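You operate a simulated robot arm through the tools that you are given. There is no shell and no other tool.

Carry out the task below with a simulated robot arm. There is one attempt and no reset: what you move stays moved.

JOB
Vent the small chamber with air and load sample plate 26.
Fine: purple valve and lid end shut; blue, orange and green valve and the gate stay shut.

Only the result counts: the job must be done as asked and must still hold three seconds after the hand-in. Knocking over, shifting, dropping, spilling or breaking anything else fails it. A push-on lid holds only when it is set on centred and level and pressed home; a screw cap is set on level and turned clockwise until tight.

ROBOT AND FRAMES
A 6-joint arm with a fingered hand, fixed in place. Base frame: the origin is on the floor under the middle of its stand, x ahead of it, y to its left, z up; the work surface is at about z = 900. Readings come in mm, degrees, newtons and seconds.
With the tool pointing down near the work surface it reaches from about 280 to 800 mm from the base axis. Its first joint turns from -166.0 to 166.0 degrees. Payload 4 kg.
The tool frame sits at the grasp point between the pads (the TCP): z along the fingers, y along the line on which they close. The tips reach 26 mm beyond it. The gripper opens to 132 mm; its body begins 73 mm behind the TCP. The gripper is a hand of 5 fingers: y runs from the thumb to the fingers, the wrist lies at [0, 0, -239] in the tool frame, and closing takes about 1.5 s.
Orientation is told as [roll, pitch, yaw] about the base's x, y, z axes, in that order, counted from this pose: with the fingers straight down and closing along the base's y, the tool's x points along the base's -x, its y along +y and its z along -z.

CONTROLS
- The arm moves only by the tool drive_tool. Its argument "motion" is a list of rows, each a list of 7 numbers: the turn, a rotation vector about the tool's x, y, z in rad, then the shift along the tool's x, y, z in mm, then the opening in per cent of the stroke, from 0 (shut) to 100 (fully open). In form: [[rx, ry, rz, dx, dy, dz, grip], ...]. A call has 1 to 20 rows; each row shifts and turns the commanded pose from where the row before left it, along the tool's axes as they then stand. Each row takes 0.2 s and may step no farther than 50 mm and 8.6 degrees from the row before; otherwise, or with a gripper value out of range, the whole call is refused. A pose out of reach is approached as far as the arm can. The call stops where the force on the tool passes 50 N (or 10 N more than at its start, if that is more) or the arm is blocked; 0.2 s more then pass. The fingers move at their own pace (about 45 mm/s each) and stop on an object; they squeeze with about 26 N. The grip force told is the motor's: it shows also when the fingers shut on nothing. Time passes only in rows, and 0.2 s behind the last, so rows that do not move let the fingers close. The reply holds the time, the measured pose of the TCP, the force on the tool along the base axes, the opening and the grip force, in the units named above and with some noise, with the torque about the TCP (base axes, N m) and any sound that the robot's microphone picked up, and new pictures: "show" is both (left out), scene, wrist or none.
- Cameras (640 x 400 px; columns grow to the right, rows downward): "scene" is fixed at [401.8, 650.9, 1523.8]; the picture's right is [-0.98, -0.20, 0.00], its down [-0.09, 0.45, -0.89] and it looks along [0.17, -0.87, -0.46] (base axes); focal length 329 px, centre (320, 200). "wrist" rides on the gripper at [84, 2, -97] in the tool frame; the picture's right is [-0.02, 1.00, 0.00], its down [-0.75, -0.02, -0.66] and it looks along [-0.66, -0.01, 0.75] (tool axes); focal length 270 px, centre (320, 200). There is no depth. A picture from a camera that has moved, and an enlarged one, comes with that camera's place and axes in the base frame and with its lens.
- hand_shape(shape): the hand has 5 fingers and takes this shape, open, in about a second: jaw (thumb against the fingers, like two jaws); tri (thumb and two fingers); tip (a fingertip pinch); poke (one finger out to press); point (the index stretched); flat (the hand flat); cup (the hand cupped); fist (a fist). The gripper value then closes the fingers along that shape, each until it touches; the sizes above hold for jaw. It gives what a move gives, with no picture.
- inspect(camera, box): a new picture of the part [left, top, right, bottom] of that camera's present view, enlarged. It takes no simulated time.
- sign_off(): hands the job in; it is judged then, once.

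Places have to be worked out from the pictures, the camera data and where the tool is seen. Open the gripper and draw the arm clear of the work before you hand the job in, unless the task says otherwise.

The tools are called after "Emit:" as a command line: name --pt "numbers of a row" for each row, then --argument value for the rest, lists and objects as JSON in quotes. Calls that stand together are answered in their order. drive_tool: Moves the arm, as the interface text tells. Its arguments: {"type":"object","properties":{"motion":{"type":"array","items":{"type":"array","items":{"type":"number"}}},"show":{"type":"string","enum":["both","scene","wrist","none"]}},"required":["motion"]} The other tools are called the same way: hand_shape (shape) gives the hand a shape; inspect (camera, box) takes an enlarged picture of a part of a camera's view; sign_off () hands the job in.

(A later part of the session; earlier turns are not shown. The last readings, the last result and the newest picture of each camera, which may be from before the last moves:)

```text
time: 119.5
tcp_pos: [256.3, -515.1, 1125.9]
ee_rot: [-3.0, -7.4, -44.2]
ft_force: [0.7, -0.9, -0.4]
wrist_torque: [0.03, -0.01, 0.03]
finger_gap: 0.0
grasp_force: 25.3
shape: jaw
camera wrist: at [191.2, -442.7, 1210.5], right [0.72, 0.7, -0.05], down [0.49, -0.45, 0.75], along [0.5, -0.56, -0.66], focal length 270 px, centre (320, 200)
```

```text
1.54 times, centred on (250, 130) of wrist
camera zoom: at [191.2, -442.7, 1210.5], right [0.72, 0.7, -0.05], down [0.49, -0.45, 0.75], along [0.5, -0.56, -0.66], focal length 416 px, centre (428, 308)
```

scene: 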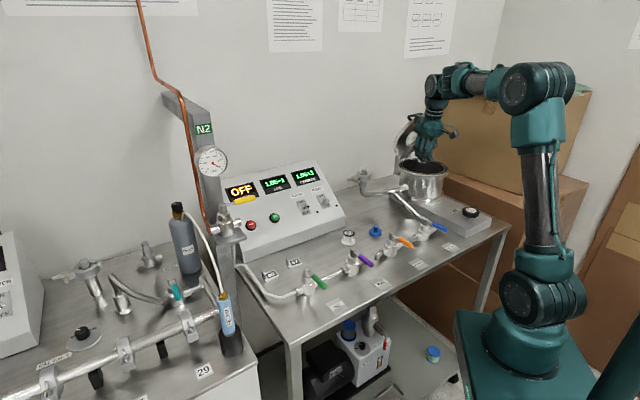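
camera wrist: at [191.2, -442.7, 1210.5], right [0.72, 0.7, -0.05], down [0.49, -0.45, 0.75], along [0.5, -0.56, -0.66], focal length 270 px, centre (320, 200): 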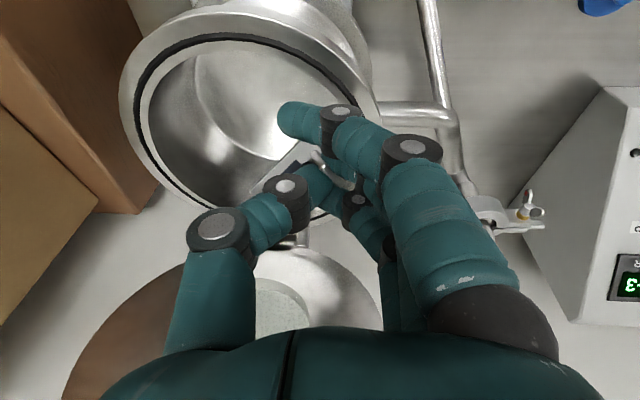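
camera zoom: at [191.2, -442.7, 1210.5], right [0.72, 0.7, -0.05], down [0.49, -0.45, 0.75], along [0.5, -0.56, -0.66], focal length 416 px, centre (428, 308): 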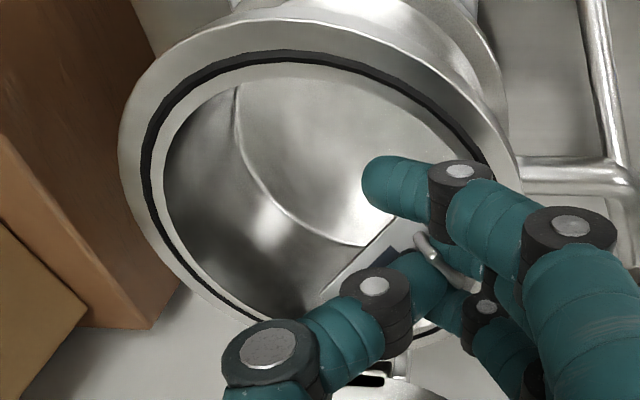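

Refined fit: O-ring centre about (246,-569), rim z≈1057, floor z≈975. I shift over the centre, staying above the rim, and check.

Emit:
drive_tool --pt "0 0 0 -7.3 -16.9 1.8 0" --pt "0 0 0 -7.3 -16.9 1.8 0" --pt "0 0 0 -7.3 -16.8 1.9 0" --pt "0 0 0 1.9 0.8 15 0" --pt "0 0 0 0 0 0 0" --show "both"

Emit:
inspect --camera "wrist" --box '[100, 0, 480, 300]'

Emit:
inspect --camera "scene" --box '[380, 70, 500, 210]'

```text
time: 120.7
tcp_pos: [236.9, -566.3, 1110.6]
ee_rot: [-3.1, -7.4, -44.2]
ft_force: [-0.2, 0.5, 0.3]
wrist_torque: [0.0, 0.03, 0.0]
finger_gap: 0.0
grasp_force: 25.2
shape: jaw
camera wrist: at [173.1, -494.3, 1195.9], right [0.72, 0.7, -0.05], down [0.49, -0.45, 0.75], along [0.5, -0.56, -0.66], focal length 270 px, centre (320, 200)
```

scene: 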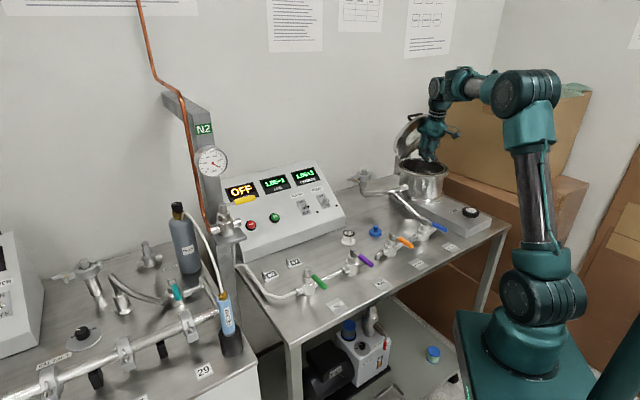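
wrist: 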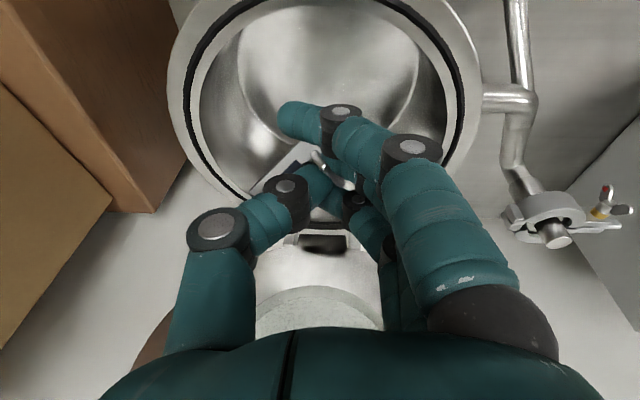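

```text
1.33 times, centred on (290, 150) of wrist
camera zoom: at [173.1, -494.3, 1195.9], right [0.72, 0.7, -0.05], down [0.49, -0.45, 0.75], along [0.5, -0.56, -0.66], focal length 360 px, centre (360, 267)
```

zoom: 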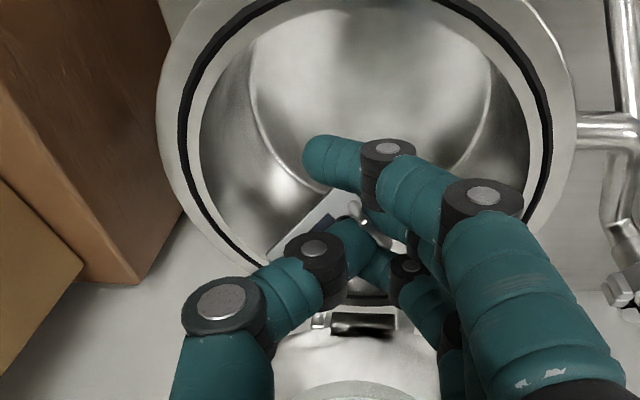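

```text
2.86 times, centred on (440, 140) of scene
camera zoom: at [401.8, 650.9, 1523.8], right [-0.98, -0.2, 0.0], down [-0.09, 0.45, -0.89], along [0.17, -0.87, -0.46], focal length 939 px, centre (-23, 371)
```

zoom: 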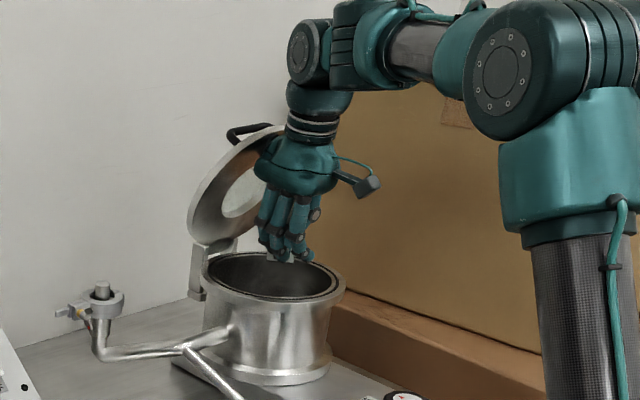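

The hand is roughly centred; I shift 5 mm toward the far side and lower into the chamber, watching the force.

Emit:
drive_tool --pt "0 0 0 0 -5 0 0" --pt "0 0 0 2.2 0.9 17 0" --pt "0 0 0 2.2 0.9 17 0" --pt "0 0 0 2.2 0.9 17 0" --pt "0 0 0 0 0 0 0" --show "both"

Emit:
inspect --camera "wrist" --box '[160, 0, 480, 260]'

Emit:
inspect --camera "scene" --box '[380, 70, 500, 210]'

```text
time: 121.9
tcp_pos: [234.5, -569.2, 1059.5]
ee_rot: [-3.0, -7.4, -44.3]
ft_force: [0.5, -0.1, -0.2]
wrist_torque: [0.01, -0.02, 0.03]
finger_gap: 0.1
grasp_force: 25.8
shape: jaw
camera wrist: at [169.5, -498.1, 1143.8], right [0.72, 0.7, -0.05], down [0.49, -0.45, 0.75], along [0.5, -0.56, -0.66], focal length 270 px, centre (320, 200)
```

scene: 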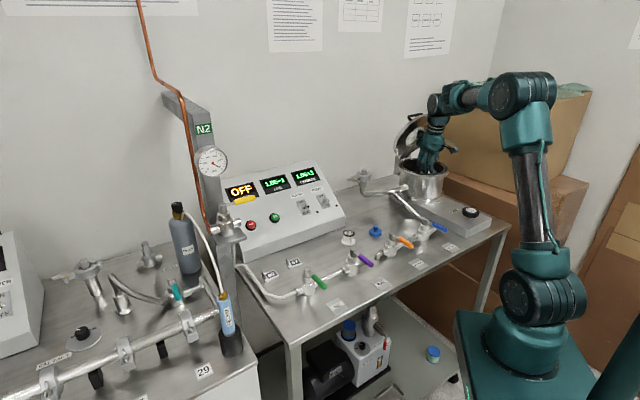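
wrist: 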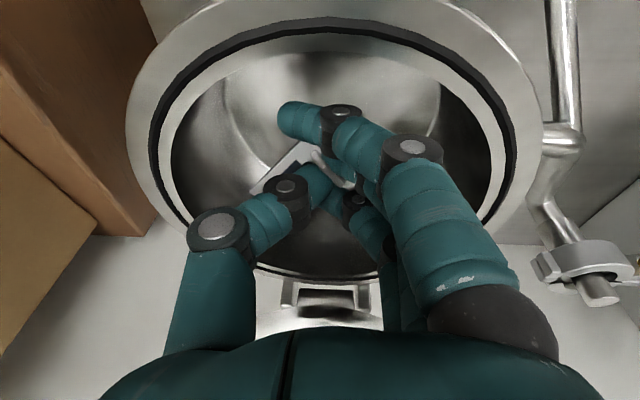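

```text
1.54 times, centred on (320, 130) of wrist
camera zoom: at [169.5, -498.1, 1143.8], right [0.72, 0.7, -0.05], down [0.49, -0.45, 0.75], along [0.5, -0.56, -0.66], focal length 416 px, centre (320, 308)
```

zoom: 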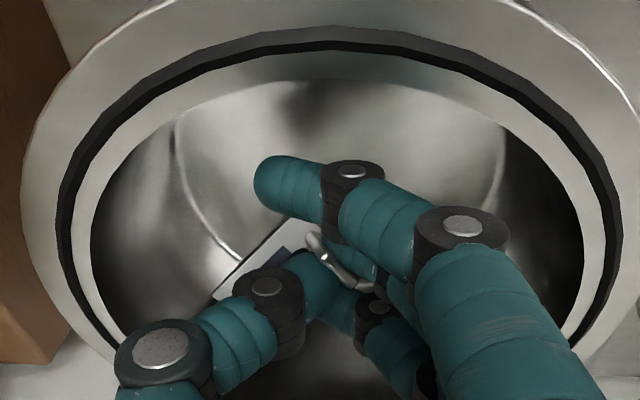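

```text
2.86 times, centred on (440, 140) of scene
camera zoom: at [401.8, 650.9, 1523.8], right [-0.98, -0.2, 0.0], down [-0.09, 0.45, -0.89], along [0.17, -0.87, -0.46], focal length 939 px, centre (-23, 371)
```

zoom: 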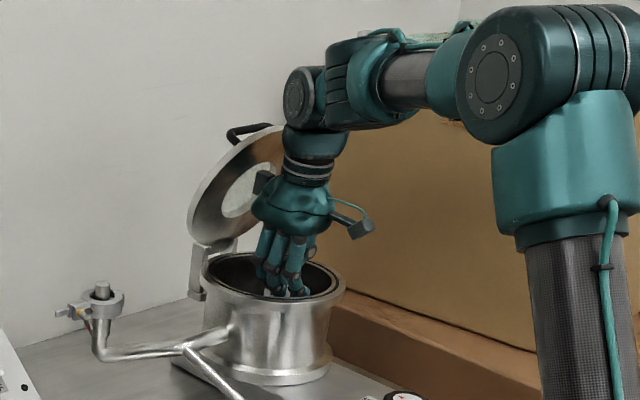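

Emit:
drive_tool --pt "0 0 0 1.3 0.5 9.9 0" --pt "0 0 0 1.3 0.5 9.9 0" --pt "0 0 0 1.0 0.4 7.9 0" --pt "0 0 0 0 0 0 0" --show "wrist"

Emit:
inspect --camera "wrist" --box '[160, 0, 480, 260]'

Emit:
inspect --camera "scene" --box '[380, 70, 500, 210]'

```text
time: 122.9
tcp_pos: [233.3, -571.7, 1031.8]
ee_rot: [-3.0, -7.4, -44.3]
ft_force: [0.3, 0.6, -0.4]
wrist_torque: [0.02, -0.02, 0.03]
finger_gap: 0.0
grasp_force: 26.4
shape: jaw
camera wrist: at [169.4, -498.7, 1117.0], right [0.72, 0.7, -0.05], down [0.49, -0.45, 0.75], along [0.5, -0.56, -0.66], focal length 270 px, centre (320, 200)
```

wrist: 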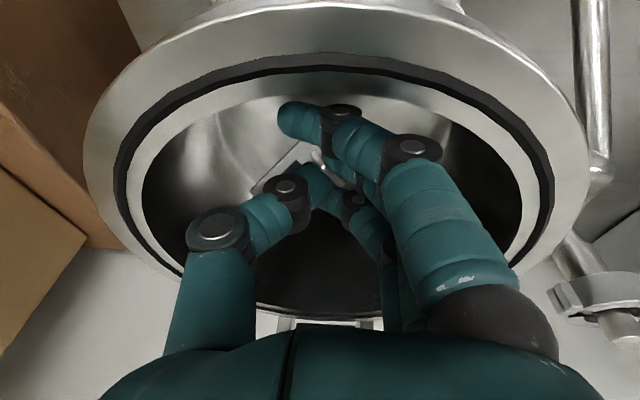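

```text
1.54 times, centred on (320, 130) of wrist
camera zoom: at [169.4, -498.7, 1117.0], right [0.72, 0.7, -0.05], down [0.49, -0.45, 0.75], along [0.5, -0.56, -0.66], focal length 416 px, centre (320, 308)
```

zoom: 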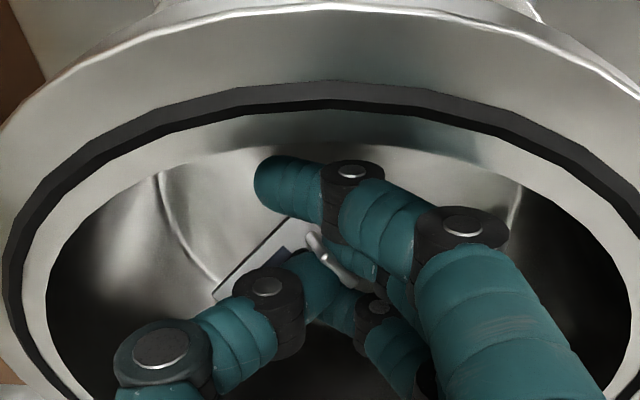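

```text
2.86 times, centred on (440, 140) of scene
camera zoom: at [401.8, 650.9, 1523.8], right [-0.98, -0.2, 0.0], down [-0.09, 0.45, -0.89], along [0.17, -0.87, -0.46], focal length 939 px, centre (-23, 371)
```

zoom: 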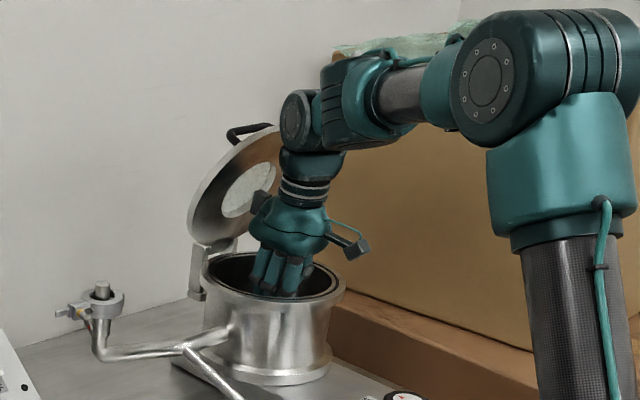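

Emit:
drive_tool --pt "0 0 0 1.0 0.4 7.5 0" --pt "0 0 0 1.0 0.4 7.5 0" --pt "0 0 0 0.4 0.1 3 0" --pt "0 0 0 0 0 0 0" --show "none"

Emit:
drive_tool --pt "0 0 0 0.25 0.1 2 0" --pt "0 0 0 0.25 0.1 2 0" --show "none"

```text
time: 123.9
tcp_pos: [233.3, -570.0, 1013.9]
ee_rot: [-3.0, -7.4, -44.4]
ft_force: [-0.3, 0.2, -0.6]
wrist_torque: [-0.01, 0.01, 0.01]
finger_gap: 0.0
grasp_force: 25.9
shape: jaw
```

```text
time: 124.5
tcp_pos: [233.6, -570.1, 1010.3]
ee_rot: [-3.0, -7.4, -44.3]
ft_force: [1.0, -0.1, 0.0]
wrist_torque: [-0.04, 0.06, -0.05]
finger_gap: 0.1
grasp_force: 25.9
shape: jaw
```

No contact yet. I take out half of the tilt so the plate lands flatter, and continue in small steps.

Emit:
drive_tool --pt "-0.0134 0.0322 0 0 0 0 0" --pt "-0.0134 0.0322 0 0 0 0 0" --pt "0 0 0 0 0 0 0" --show "none"

Emit:
drive_tool --pt "0 0 0 0.1 0.05 1.5 0" --pt "0 0 0 0.1 0.05 1.5 0" --show "none"

Emit:
drive_tool --pt "0 0 0 0.1 0.05 1.5 0" --pt "0 0 0 0.1 0.05 1.5 0" --show "wrist"

Emit:
inspect --camera "scene" --box '[380, 70, 500, 210]'

```text
time: 125.3
tcp_pos: [233.2, -570.8, 1010.3]
ee_rot: [-1.5, -3.7, -44.5]
ft_force: [0.1, -0.6, -0.4]
wrist_torque: [0.0, -0.01, 0.02]
finger_gap: 0.2
grasp_force: 25.4
shape: jaw
```

```text
time: 125.9
tcp_pos: [233.8, -569.8, 1006.5]
ee_rot: [-1.4, -3.7, -44.4]
ft_force: [0.5, 0.3, -0.4]
wrist_torque: [-0.02, -0.03, -0.02]
finger_gap: 0.0
grasp_force: 26.3
shape: jaw
```

```text
time: 126.5
tcp_pos: [232.7, -569.2, 1004.0]
ee_rot: [-1.5, -3.7, -44.4]
ft_force: [-0.6, -0.2, 0.1]
wrist_torque: [0.03, 0.01, 0.02]
finger_gap: 0.0
grasp_force: 25.9
shape: jaw
camera wrist: at [171.7, -503.7, 1094.8], right [0.72, 0.7, -0.02], down [0.51, -0.49, 0.71], along [0.48, -0.52, -0.71], focal length 270 px, centre (320, 200)
```

wrist: 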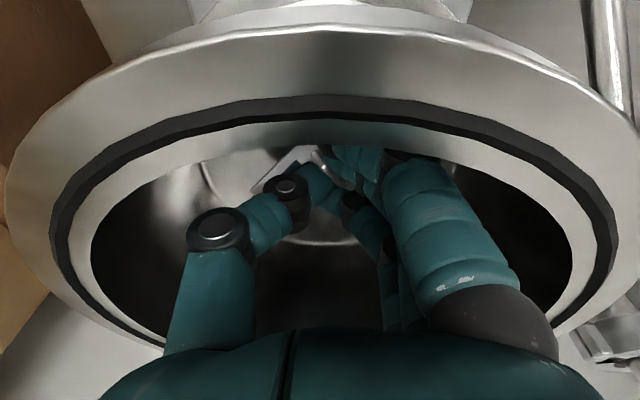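

```text
2.86 times, centred on (440, 140) of scene
camera zoom: at [401.8, 650.9, 1523.8], right [-0.98, -0.2, 0.0], down [-0.09, 0.45, -0.89], along [0.17, -0.87, -0.46], focal length 939 px, centre (-23, 371)
```

zoom: 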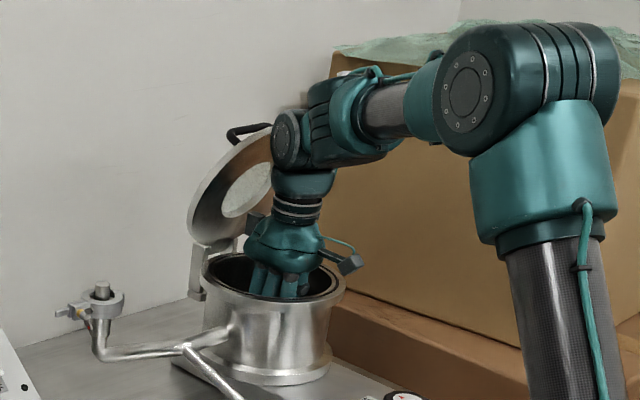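

Emit:
drive_tool --pt "0 0 0 0.1 0.05 1.5 0" --pt "0 0 0 0.1 0.05 1.5 0" --show "none"

Emit:
drive_tool --pt "0 0 0 0.1 0.05 1.5 0" --pt "0 0 0 0.1 0.05 1.5 0" --show "none"

Emit:
drive_tool --pt "0 0 0 0.1 0.05 1.5 0" --pt "0 0 0 0.1 0.05 1.5 0" --show "none"

```text
time: 127.1
tcp_pos: [233.5, -571.9, 1001.3]
ee_rot: [-1.6, -3.9, -44.4]
ft_force: [-2.5, 0.0, 4.4]
wrist_torque: [-0.01, -0.04, 0.0]
finger_gap: 0.0
grasp_force: 26.1
shape: jaw
```

```text
time: 127.7
tcp_pos: [233.8, -571.1, 999.1]
ee_rot: [-1.7, -3.9, -44.3]
ft_force: [-0.8, -1.5, 25.0]
wrist_torque: [0.04, -0.14, 0.06]
finger_gap: 0.0
grasp_force: 25.7
shape: jaw
```

```text
time: 128.3
tcp_pos: [233.6, -572.5, 999.6]
ee_rot: [-1.7, -4.1, -44.3]
ft_force: [1.4, -10.1, 45.9]
wrist_torque: [-0.13, -0.27, 0.14]
finger_gap: 0.0
grasp_force: 25.7
shape: jaw
```

The plate is on the floor: contact began at about z=1001 and I am now pressing 46 N. I ease up until the load is light, then open the fingers.

Emit:
drive_tool --pt "0 0 0 -0.2 -0.1 -3 0" --pt "0 0 0 -0.2 -0.1 -2.5 0" --pt "0 0 0 0 0 0 0" --show "none"

```text
time: 129.1
tcp_pos: [232.7, -569.4, 998.2]
ee_rot: [-1.4, -3.5, -44.5]
ft_force: [-1.4, -2.2, 8.9]
wrist_torque: [0.01, -0.04, -0.05]
finger_gap: 0.0
grasp_force: 26.6
shape: jaw
```

Emit:
drive_tool --pt "0 0 0 0 0 0 5" --pt "0 0 0 0 0 0 10" --pt "0 0 0 0 0 0 15" --pt "0 0 0 0 0 0 18" --pt "0 0 0 0 0 0 18" --pt "0 0 0 0 0 0 18" --show "wrist"

Emit:
inspect --camera "wrist" --box '[200, 100, 420, 280]'

```text
time: 130.5
tcp_pos: [232.9, -570.8, 1000.7]
ee_rot: [-1.5, -3.7, -44.4]
ft_force: [-0.5, -0.4, 0.4]
wrist_torque: [0.02, 0.02, -0.03]
finger_gap: 23.1
grasp_force: 0.0
shape: jaw
camera wrist: at [172.0, -503.9, 1091.2], right [0.72, 0.7, -0.02], down [0.51, -0.49, 0.71], along [0.48, -0.52, -0.71], focal length 270 px, centre (320, 200)
```

wrist: 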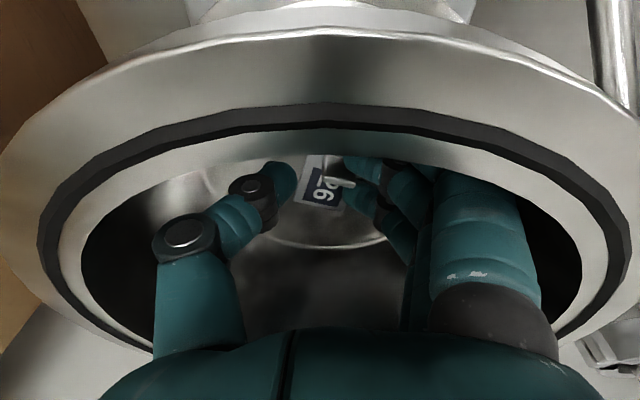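

```text
2.22 times, centred on (310, 190) of wrist
camera zoom: at [172.0, -503.9, 1091.2], right [0.72, 0.7, -0.02], down [0.51, -0.49, 0.71], along [0.48, -0.52, -0.71], focal length 601 px, centre (342, 222)
```

zoom: 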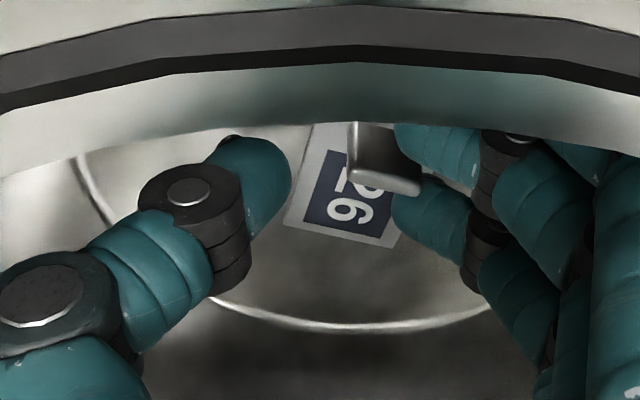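

The plate lies flat on the chamber floor, label 26 up, and the fingers are free of the tab. I lift the hand straight up out of the chamber.

Emit:
drive_tool --pt "0 0 0 -0.3 2 -5 18" --pt "0 0 0 -0.6 -0.3 -10 18" --pt "0 0 0 -1.0 -0.4 -15 18" --pt "0 0 0 -1.3 -0.5 -20 18" --pt "0 0 0 -1.7 -0.7 -25 18" --pt "0 0 0 -1.7 -0.7 -25 18" --pt "0 0 0 0 0 0 18" --show "both"

Emit:
inspect --camera "wrist" --box '[160, 0, 480, 260]'

Emit:
inspect --camera "scene" --box '[380, 70, 500, 210]'

```text
time: 132.1
tcp_pos: [234.3, -568.9, 1101.3]
ee_rot: [-1.5, -3.7, -44.4]
ft_force: [0.3, 0.3, 0.1]
wrist_torque: [0.0, 0.04, 0.01]
finger_gap: 23.0
grasp_force: 0.1
shape: jaw
camera wrist: at [173.2, -503.2, 1192.2], right [0.72, 0.7, -0.02], down [0.51, -0.49, 0.71], along [0.48, -0.52, -0.71], focal length 270 px, centre (320, 200)
```

scene: 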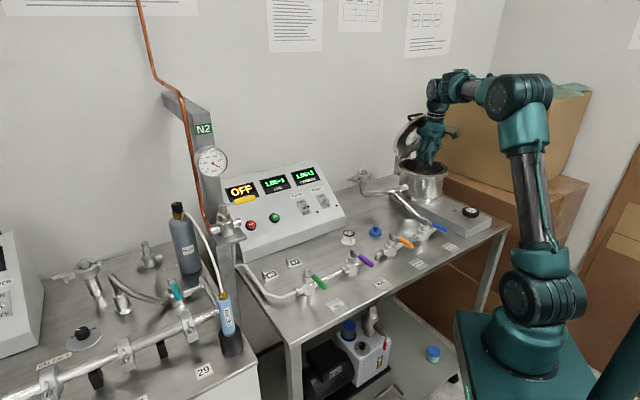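
wrist: 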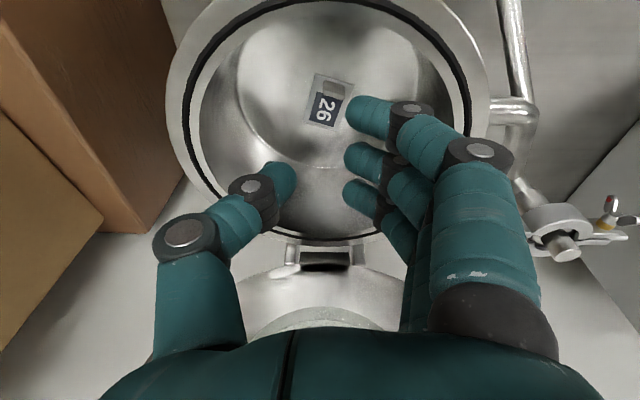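

```text
1.54 times, centred on (320, 130) of wrist
camera zoom: at [173.2, -503.2, 1192.2], right [0.72, 0.7, -0.02], down [0.51, -0.49, 0.71], along [0.48, -0.52, -0.71], focal length 416 px, centre (320, 308)
```

zoom: 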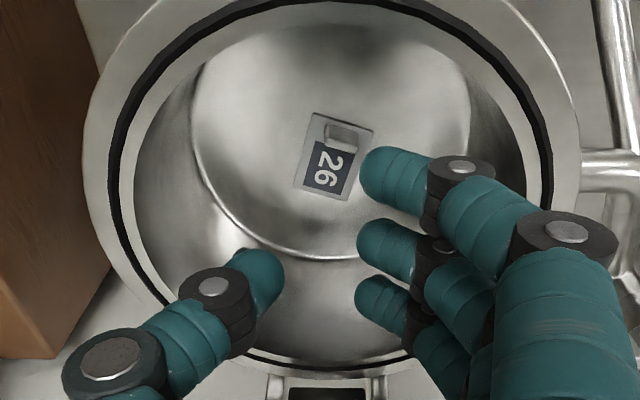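

```text
2.86 times, centred on (440, 140) of scene
camera zoom: at [401.8, 650.9, 1523.8], right [-0.98, -0.2, 0.0], down [-0.09, 0.45, -0.89], along [0.17, -0.87, -0.46], focal length 939 px, centre (-23, 371)
```

zoom: 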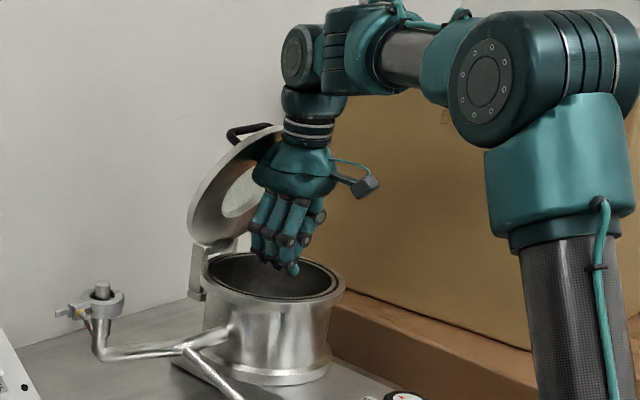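

Plate 26 rests near the middle of the chamber floor. Now I close the lid: I back out toward the robot, re-yaw the hand and tilt it for the thumb hook again.

Emit:
drive_tool --pt "0 0 0 0 0 -12 18" --pt "0 0 0 37 0 -3 18" --pt "0 0 0 37 0 -3 30" --pt "0 0 0 37 0 -3 45" --pt "0 0 0 37 0 -3 60" --pt "0 0 0.1432 0 0 0 60" --pt "0 0 0.1432 0 0 0 60" --pt "0 0 0.1432 0 0 0 60" --pt "0 0 0.1432 0 0 0 60" --pt "0 0 0.1432 0 0 0 60" --pt "0 0 0.1432 0 0 0 60" --pt "0 0 0.1432 0 0 0 60" --pt "0 0 0.1432 0 0 0 60" --pt "0 0 0.1432 0 0 0 60" --pt "0 0 0.1432 0 0 0 60" --pt "0 0 0.1432 0 0 0 60" --pt "0 0 0 0 0 0 60" --show "both"

```text
time: 135.7
tcp_pos: [128.8, -464.3, 1115.3]
ee_rot: [3.7, -1.5, -134.9]
ft_force: [-1.3, -0.1, 0.1]
wrist_torque: [-0.02, -0.01, 0.0]
finger_gap: 78.6
grasp_force: 0.0
shape: jaw
camera wrist: at [187.0, -399.4, 1209.1], right [0.69, -0.72, 0.07], down [-0.56, -0.48, 0.67], along [-0.45, -0.51, -0.74], focal length 270 px, centre (320, 200)
```

scene: 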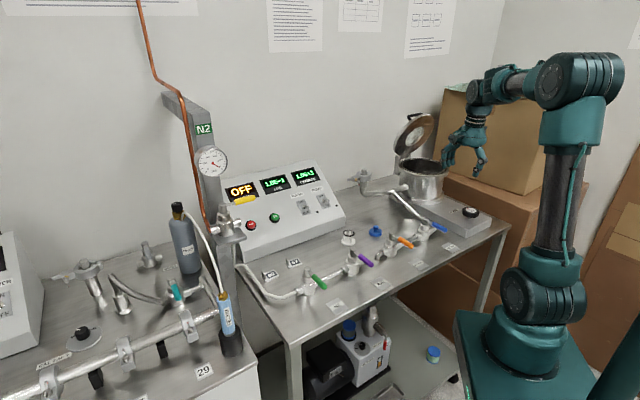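
wrist: 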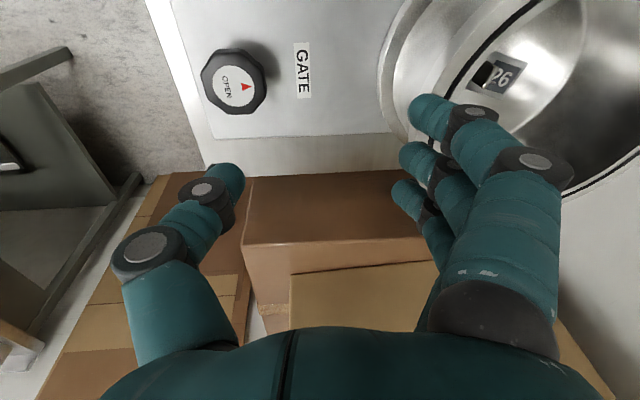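

Emit:
drive_tool --pt "0 0.026 -0.005 0 0 0 70" --pt "-0.128 0 0 0 0 0 80" --pt "-0.128 0 0 0 0 0 90" --pt "-0.128 0 0 0 0 0 100" --pt "-0.128 0 0 0 0 0 100" --pt "-0.128 0 0 0 0 0 100" --pt "-0.128 0 0 0 0 0 100" --pt "-0.128 0 0 0 0 0 100" --pt "0 0 0 0 0 0 100" --show "none"

```text
time: 137.7
tcp_pos: [128.9, -463.4, 1115.4]
ee_rot: [55.1, 0.0, -134.3]
ft_force: [0.1, -0.7, -0.3]
wrist_torque: [0.0, 0.03, -0.01]
finger_gap: 132.1
grasp_force: 0.1
shape: jaw
```

Emit:
drive_tool --pt "0 0 0 1.6 40.3 -11 100" --pt "0 0 0 1.6 40.3 -11 100" --pt "0 0 0 1.6 40.3 -11 100" --pt "0 0 0 1.6 40.3 -11 100" --pt "0 0 0 1.6 40.3 -11 100" --pt "0 0 0 1.6 40.5 -11 100" --pt "0 0 0 0 11.8 16.9 100" --pt "0 0 0 0 23.7 33.8 100" --pt "0 0 0 0 23.7 33.8 100" --pt "0 0 0 0 0 0 100" --show "both"

Emit:
inspect --camera "scene" --box '[370, 60, 490, 200]'

```text
time: 139.9
tcp_pos: [271.6, -588.1, 1349.8]
ee_rot: [55.1, 0.0, -134.4]
ft_force: [0.6, -0.6, 0.4]
wrist_torque: [-0.02, -0.01, -0.03]
finger_gap: 131.6
grasp_force: 0.1
shape: jaw
camera wrist: at [273.9, -472.9, 1406.5], right [0.4, -0.42, 0.82], down [-0.92, -0.16, 0.36], along [-0.02, -0.9, -0.44], focal length 270 px, centre (320, 200)
```

scene: 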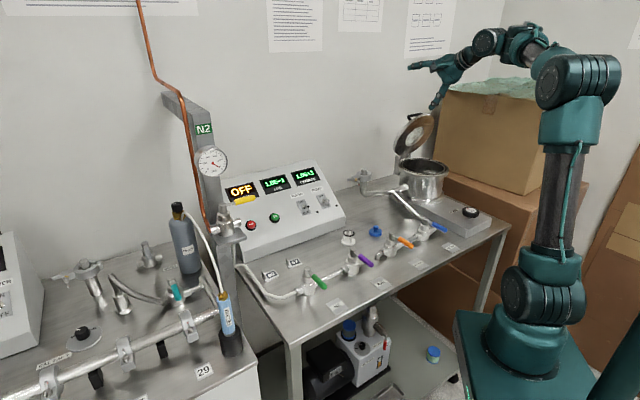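
wrist: 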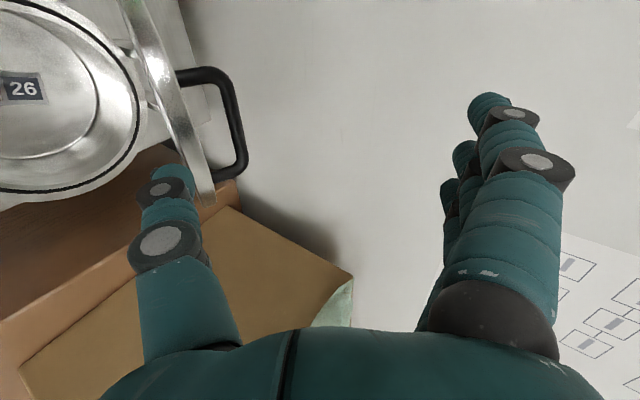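

```text
2.86 times, centred on (430, 130) of scene
camera zoom: at [401.8, 650.9, 1523.8], right [-0.98, -0.2, 0.0], down [-0.09, 0.45, -0.89], along [0.17, -0.87, -0.46], focal length 939 px, centre (6, 400)
```

zoom: 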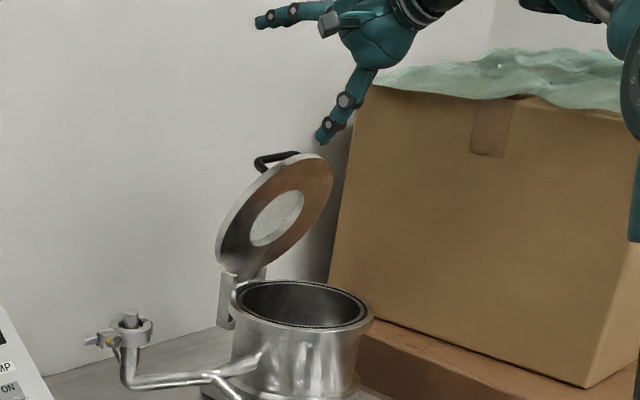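

The lid still stands at its angle, and I can see plate 26 inside the chamber. I carry the thumb over the lid rim to the handle side.

Emit:
drive_tool --pt "0 0 0 -0.7 17.5 25 100" --pt "0 0 0 -0.8 17.5 25 100" --pt "0 0 0 0 -12.3 8.6 100" --pt "0 0 0 0 0 0 100" --show "wrist"

Emit:
inspect --camera "scene" --box '[390, 80, 470, 160]'

Emit:
inspect --camera "wrist" --box '[40, 60, 280, 260]'

```text
time: 140.9
tcp_pos: [314.3, -631.2, 1336.5]
ee_rot: [55.0, -0.1, -134.3]
ft_force: [-0.5, -0.5, 0.0]
wrist_torque: [0.01, 0.0, 0.02]
finger_gap: 131.8
grasp_force: 0.1
shape: jaw
camera wrist: at [316.9, -515.8, 1393.2], right [0.4, -0.41, 0.82], down [-0.92, -0.16, 0.36], along [-0.02, -0.9, -0.44], focal length 270 px, centre (320, 200)
```

wrist: 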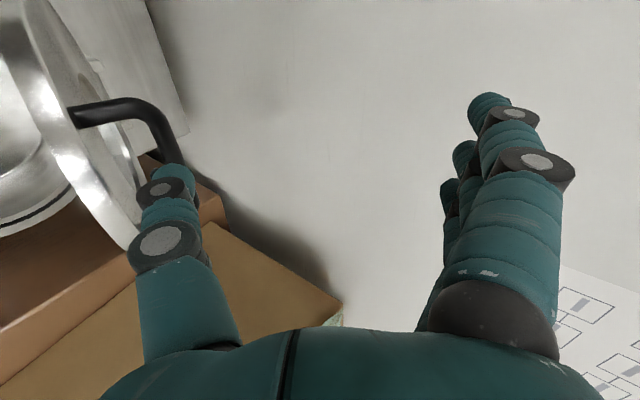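

```text
5.00 times, centred on (430, 120) of scene
camera zoom: at [401.8, 650.9, 1523.8], right [-0.98, -0.2, 0.0], down [-0.09, 0.45, -0.89], along [0.17, -0.87, -0.46], focal length 1643 px, centre (-230, 600)
```

zoom: 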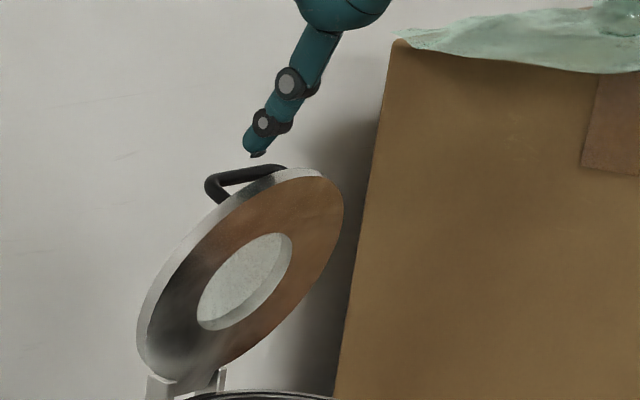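

```text
2.00 times, centred on (160, 160) of wrist
camera zoom: at [316.9, -515.8, 1393.2], right [0.4, -0.41, 0.82], down [-0.92, -0.16, 0.36], along [-0.02, -0.9, -0.44], focal length 541 px, centre (640, 280)
```

zoom: 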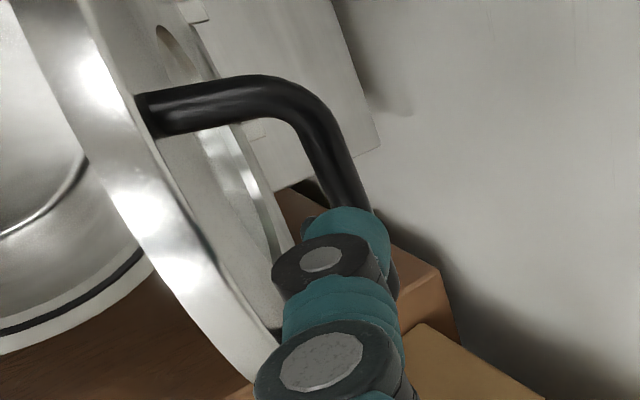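

It is the same picture as when I withdrew. I insert the thumb between bar and lid along the reverse path.

Emit:
drive_tool --pt "0.0436 0 0 0 -4.0 7.55 100" --pt "0.0436 0 0 0 -3.65 7.7 100" --pt "0.0436 0 0 0 -3.3 7.9 100" --pt "0.0436 0 0 0 -3.0 8.0 100" --pt "0 0 0 0 0 0 100" --show "wrist"

Emit:
inspect --camera "scene" --box '[390, 80, 470, 160]'

```text
time: 142.1
tcp_pos: [323.9, -643.1, 1305.5]
ee_rot: [45.0, -0.1, -134.3]
ft_force: [-1.1, 0.6, 1.3]
wrist_torque: [0.08, 0.11, -0.03]
finger_gap: 132.1
grasp_force: 0.0
shape: jaw
camera wrist: at [334.7, -535.2, 1375.2], right [0.49, -0.51, 0.71], down [-0.87, -0.21, 0.45], along [-0.09, -0.84, -0.54], focal length 270 px, centre (320, 200)
```

wrist: 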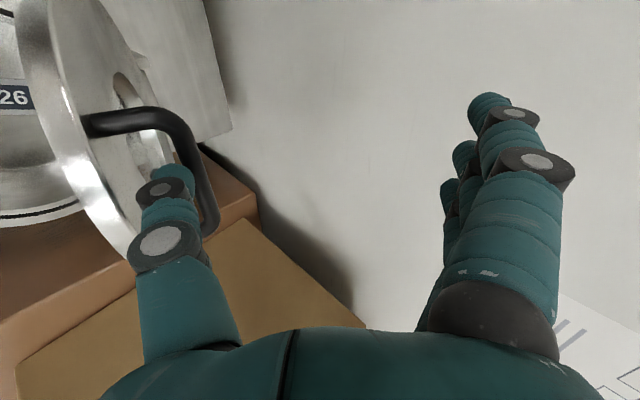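

```text
5.00 times, centred on (430, 120) of scene
camera zoom: at [401.8, 650.9, 1523.8], right [-0.98, -0.2, 0.0], down [-0.09, 0.45, -0.89], along [0.17, -0.87, -0.46], focal length 1643 px, centre (-230, 600)
```

zoom: 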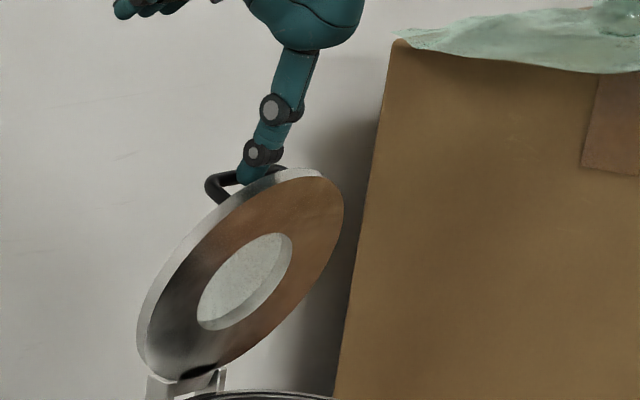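

Emit:
drive_tool --pt "0 0 0 0 -6.5 7.2 100" --pt "0 0 0 0 -6.5 7.2 100" --pt "0 0 0 0 -6.5 7.2 100" --pt "0 0 0 0 0 0 100" --show "wrist"

Emit:
inspect --camera "scene" --box '[390, 80, 470, 160]'

```text
time: 143.1
tcp_pos: [325.4, -643.5, 1278.2]
ee_rot: [45.0, 0.0, -134.4]
ft_force: [-0.6, 0.0, 0.0]
wrist_torque: [0.02, 0.0, 0.0]
finger_gap: 132.0
grasp_force: 0.2
shape: jaw
camera wrist: at [336.8, -535.8, 1346.0], right [0.49, -0.51, 0.71], down [-0.87, -0.21, 0.45], along [-0.09, -0.84, -0.54], focal length 270 px, centre (320, 200)
```

wrist: 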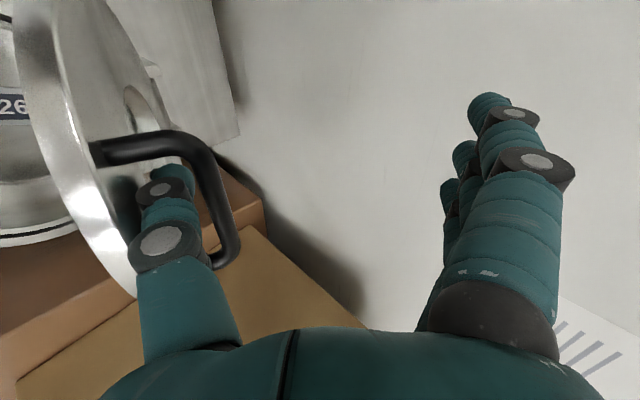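

```text
5.00 times, centred on (430, 120) of scene
camera zoom: at [401.8, 650.9, 1523.8], right [-0.98, -0.2, 0.0], down [-0.09, 0.45, -0.89], along [0.17, -0.87, -0.46], focal length 1643 px, centre (-230, 600)
```

zoom: 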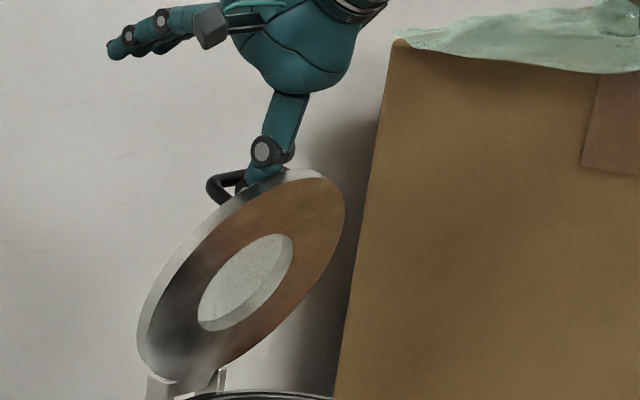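

The thumb is in place between lid and bar. I now draw the lid back toward closed along the reverse arc, watching the force.

Emit:
drive_tool --pt "0 0 0 0 -5.1 -3.1 100" --pt "0 0 0 0 -5.1 -3.1 100" --pt "0 0 0 0 -5.1 -3.1 100" --pt "0 0 0 0 0 0 100" --show "wrist"

Emit:
inspect --camera "scene" --box '[380, 70, 480, 190]'

```text
time: 144.1
tcp_pos: [311.9, -630.1, 1272.1]
ee_rot: [45.0, 0.1, -134.3]
ft_force: [-0.8, -0.3, 0.7]
wrist_torque: [-0.01, -0.04, -0.02]
finger_gap: 132.0
grasp_force: 0.1
shape: jaw
camera wrist: at [323.7, -523.6, 1341.6], right [0.49, -0.51, 0.71], down [-0.87, -0.21, 0.45], along [-0.09, -0.84, -0.54], focal length 270 px, centre (320, 200)
```

wrist: 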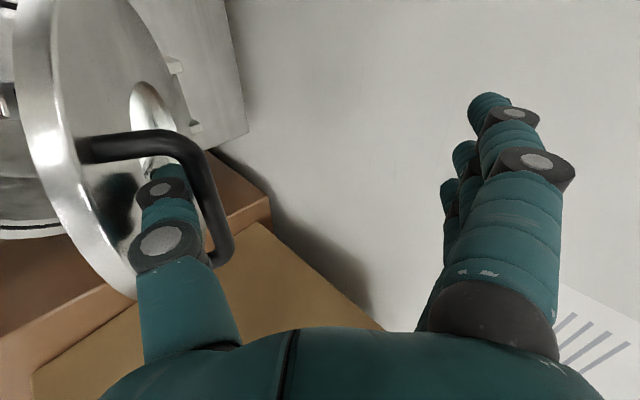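

```text
3.33 times, centred on (430, 130) of scene
camera zoom: at [401.8, 650.9, 1523.8], right [-0.98, -0.2, 0.0], down [-0.09, 0.45, -0.89], along [0.17, -0.87, -0.46], focal length 1095 px, centre (-47, 433)
```

zoom: 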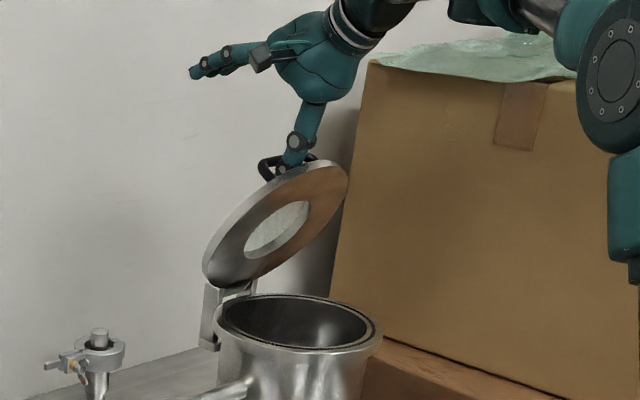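

Emit:
drive_tool --pt "0 0 0 0 -5.1 -3.1 100" --pt "-0.0151 0 0 0 -5.1 -3.2 100" --pt "-0.0151 0 0 0 -5.0 -3.4 100" --pt "-0.0151 0 0 0 -5.0 -3.6 100" --pt "0 0 0 0 0 0 100" --show "wrist"

Emit:
inspect --camera "scene" --box '[380, 70, 480, 190]'

```text
time: 145.3
tcp_pos: [296.5, -614.9, 1267.7]
ee_rot: [47.7, 0.0, -134.3]
ft_force: [-0.8, 0.4, -0.5]
wrist_torque: [-0.02, 0.0, 0.01]
finger_gap: 131.9
grasp_force: 0.1
shape: jaw
camera wrist: at [304.7, -505.1, 1334.1], right [0.47, -0.49, 0.74], down [-0.88, -0.19, 0.43], along [-0.07, -0.85, -0.52], focal length 270 px, centre (320, 200)
```

wrist: 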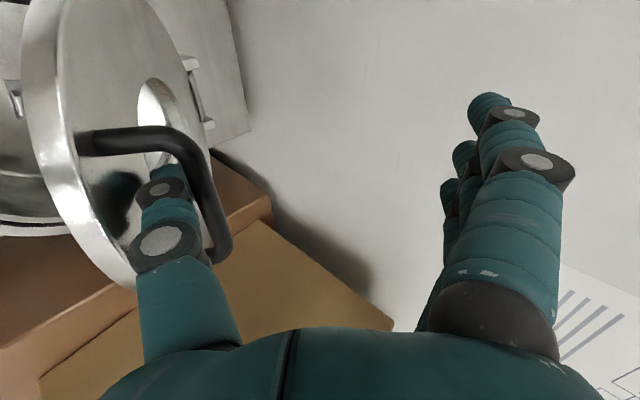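

```text
3.33 times, centred on (430, 130) of scene
camera zoom: at [401.8, 650.9, 1523.8], right [-0.98, -0.2, 0.0], down [-0.09, 0.45, -0.89], along [0.17, -0.87, -0.46], focal length 1095 px, centre (-47, 433)
```

zoom: 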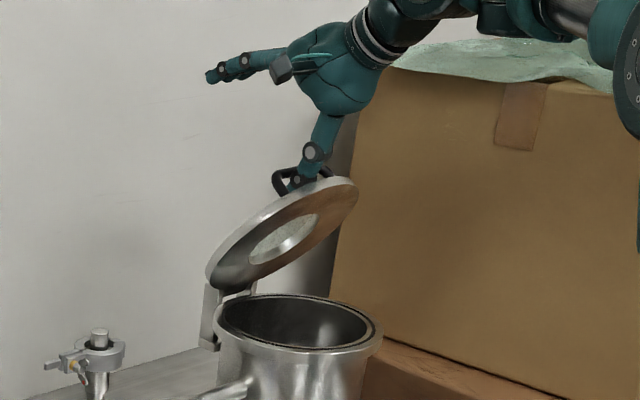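

Emit:
drive_tool --pt "-0.0122 0 0 0 -4.7 -3.7 100" --pt "-0.0122 0 0 0 -4.7 -3.7 100" --pt "-0.0122 0 0 0 -4.7 -3.7 100" --pt "-0.0182 0 0 0 -4.9 -3.3 100" --pt "-0.0182 0 0 0 -4.9 -3.3 100" --pt "-0.0182 0 0 0 -4.9 -3.3 100" --pt "0 0 0 0 0 0 100" --show "wrist"

Emit:
inspect --camera "scene" --box '[380, 70, 480, 190]'

```text
time: 146.9
tcp_pos: [270.7, -592.1, 1257.8]
ee_rot: [52.8, -0.1, -134.3]
ft_force: [-0.4, 1.5, -1.2]
wrist_torque: [0.0, -0.04, 0.0]
finger_gap: 131.9
grasp_force: 0.1
shape: jaw
camera wrist: at [274.6, -477.3, 1317.3], right [0.42, -0.44, 0.8], down [-0.91, -0.17, 0.39], along [-0.04, -0.88, -0.47], focal length 270 px, centre (320, 200)
```

wrist: 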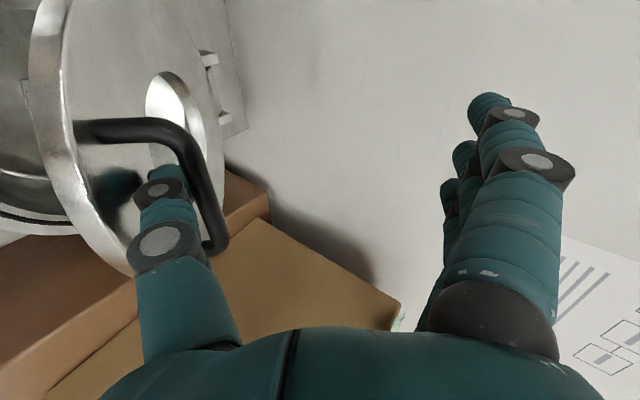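

```text
3.33 times, centred on (430, 130) of scene
camera zoom: at [401.8, 650.9, 1523.8], right [-0.98, -0.2, 0.0], down [-0.09, 0.45, -0.89], along [0.17, -0.87, -0.46], focal length 1095 px, centre (-47, 433)
```

zoom: 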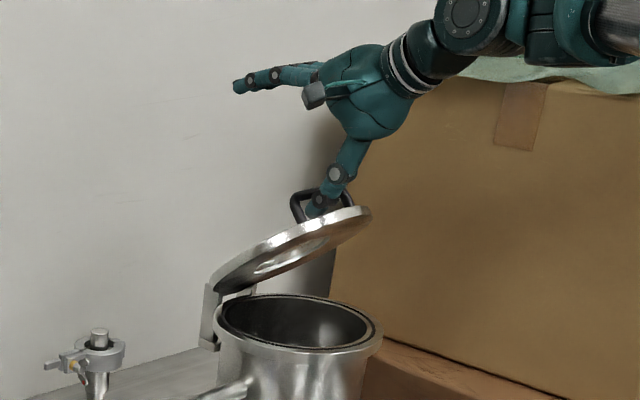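

The lid now rests on the thumb at about 45°, following well. I continue the reverse rotation about the hinge.

Emit:
drive_tool --pt "-0.0436 0 0 0 -6.86 -4.76 100" --pt "-0.0436 0 0 0 -6.86 -4.76 100" --pt "-0.0436 0 0 0 -6.86 -4.76 100" --pt "-0.0436 0 0 0 -6.86 -4.76 100" --pt "-0.0436 0 0 0 -6.86 -4.76 100" --pt "0 0 0 0 0 0 100" --show "wrist"

Emit:
inspect --camera "scene" --box '[390, 80, 480, 190]'

```text
time: 148.3
tcp_pos: [242.6, -564.9, 1241.7]
ee_rot: [65.5, 0.0, -134.4]
ft_force: [-1.0, 1.3, -1.3]
wrist_torque: [0.03, 0.05, 0.02]
finger_gap: 132.0
grasp_force: 0.2
shape: jaw
camera wrist: at [239.5, -442.5, 1283.2], right [0.28, -0.31, 0.91], down [-0.96, -0.12, 0.26], along [0.03, -0.94, -0.33], focal length 270 px, centre (320, 200)
```

wrist: 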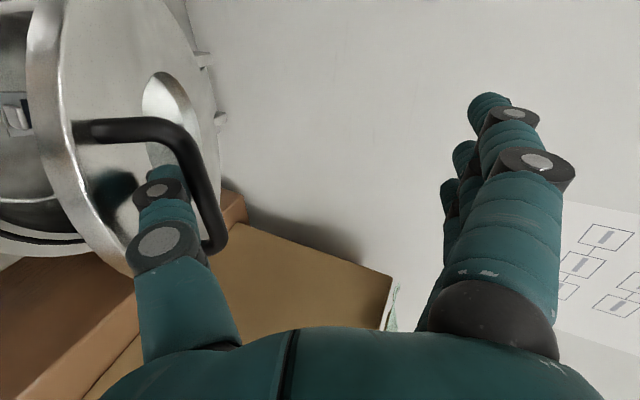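

```text
3.64 times, centred on (435, 135) of scene
camera zoom: at [401.8, 650.9, 1523.8], right [-0.98, -0.2, 0.0], down [-0.09, 0.45, -0.89], along [0.17, -0.87, -0.46], focal length 1195 px, centre (-98, 436)
```

zoom: 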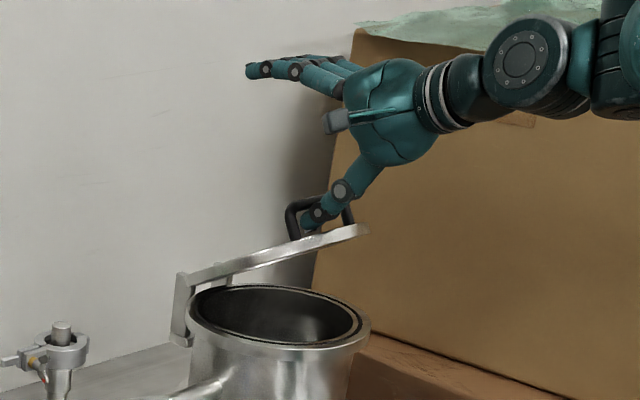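

Emit:
drive_tool --pt "-0.0436 0 0 0 -6.86 -4.76 100" --pt "-0.0436 0 0 0 -6.86 -4.76 100" --pt "-0.0436 0 0 0 -6.86 -4.76 100" --pt "-0.0436 0 0 0 -6.86 -4.76 100" --pt "-0.0436 0 0 0 -6.86 -4.76 100" --pt "0 0 0 0 0 0 100" --show "wrist"

Emit:
inspect --camera "scene" --box '[400, 100, 480, 190]'

```text
time: 149.7
tcp_pos: [218.3, -539.7, 1218.5]
ee_rot: [77.8, 0.0, -134.3]
ft_force: [-0.8, -0.1, -3.4]
wrist_torque: [0.01, 0.01, 0.02]
finger_gap: 131.9
grasp_force: 0.2
shape: jaw
camera wrist: at [210.4, -413.4, 1239.9], right [0.14, -0.16, 0.98], down [-0.99, -0.09, 0.12], along [0.07, -0.98, -0.17], focal length 270 px, centre (320, 200)
```

wrist: 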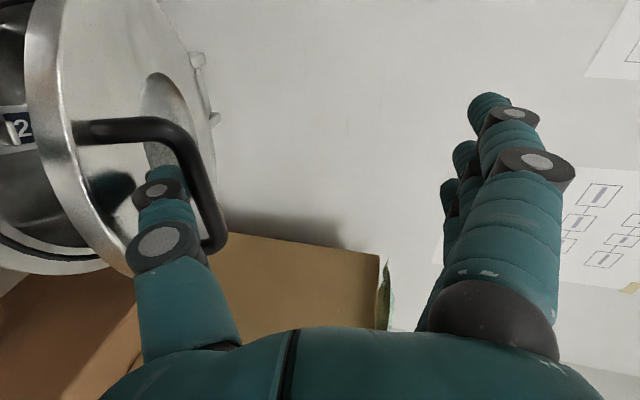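

```text
4.44 times, centred on (440, 145) of scene
camera zoom: at [401.8, 650.9, 1523.8], right [-0.98, -0.2, 0.0], down [-0.09, 0.45, -0.89], along [0.17, -0.87, -0.46], focal length 1460 px, centre (-213, 444)
```

zoom: 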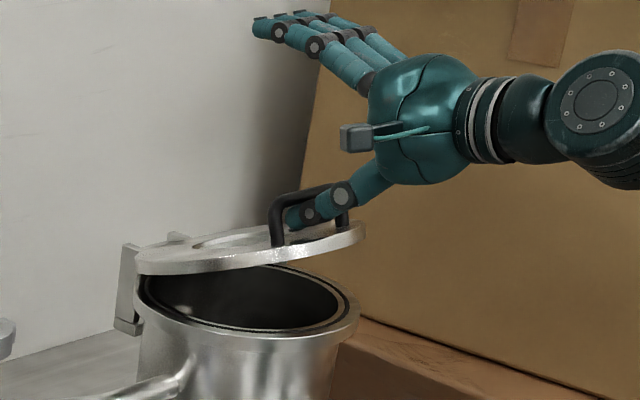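

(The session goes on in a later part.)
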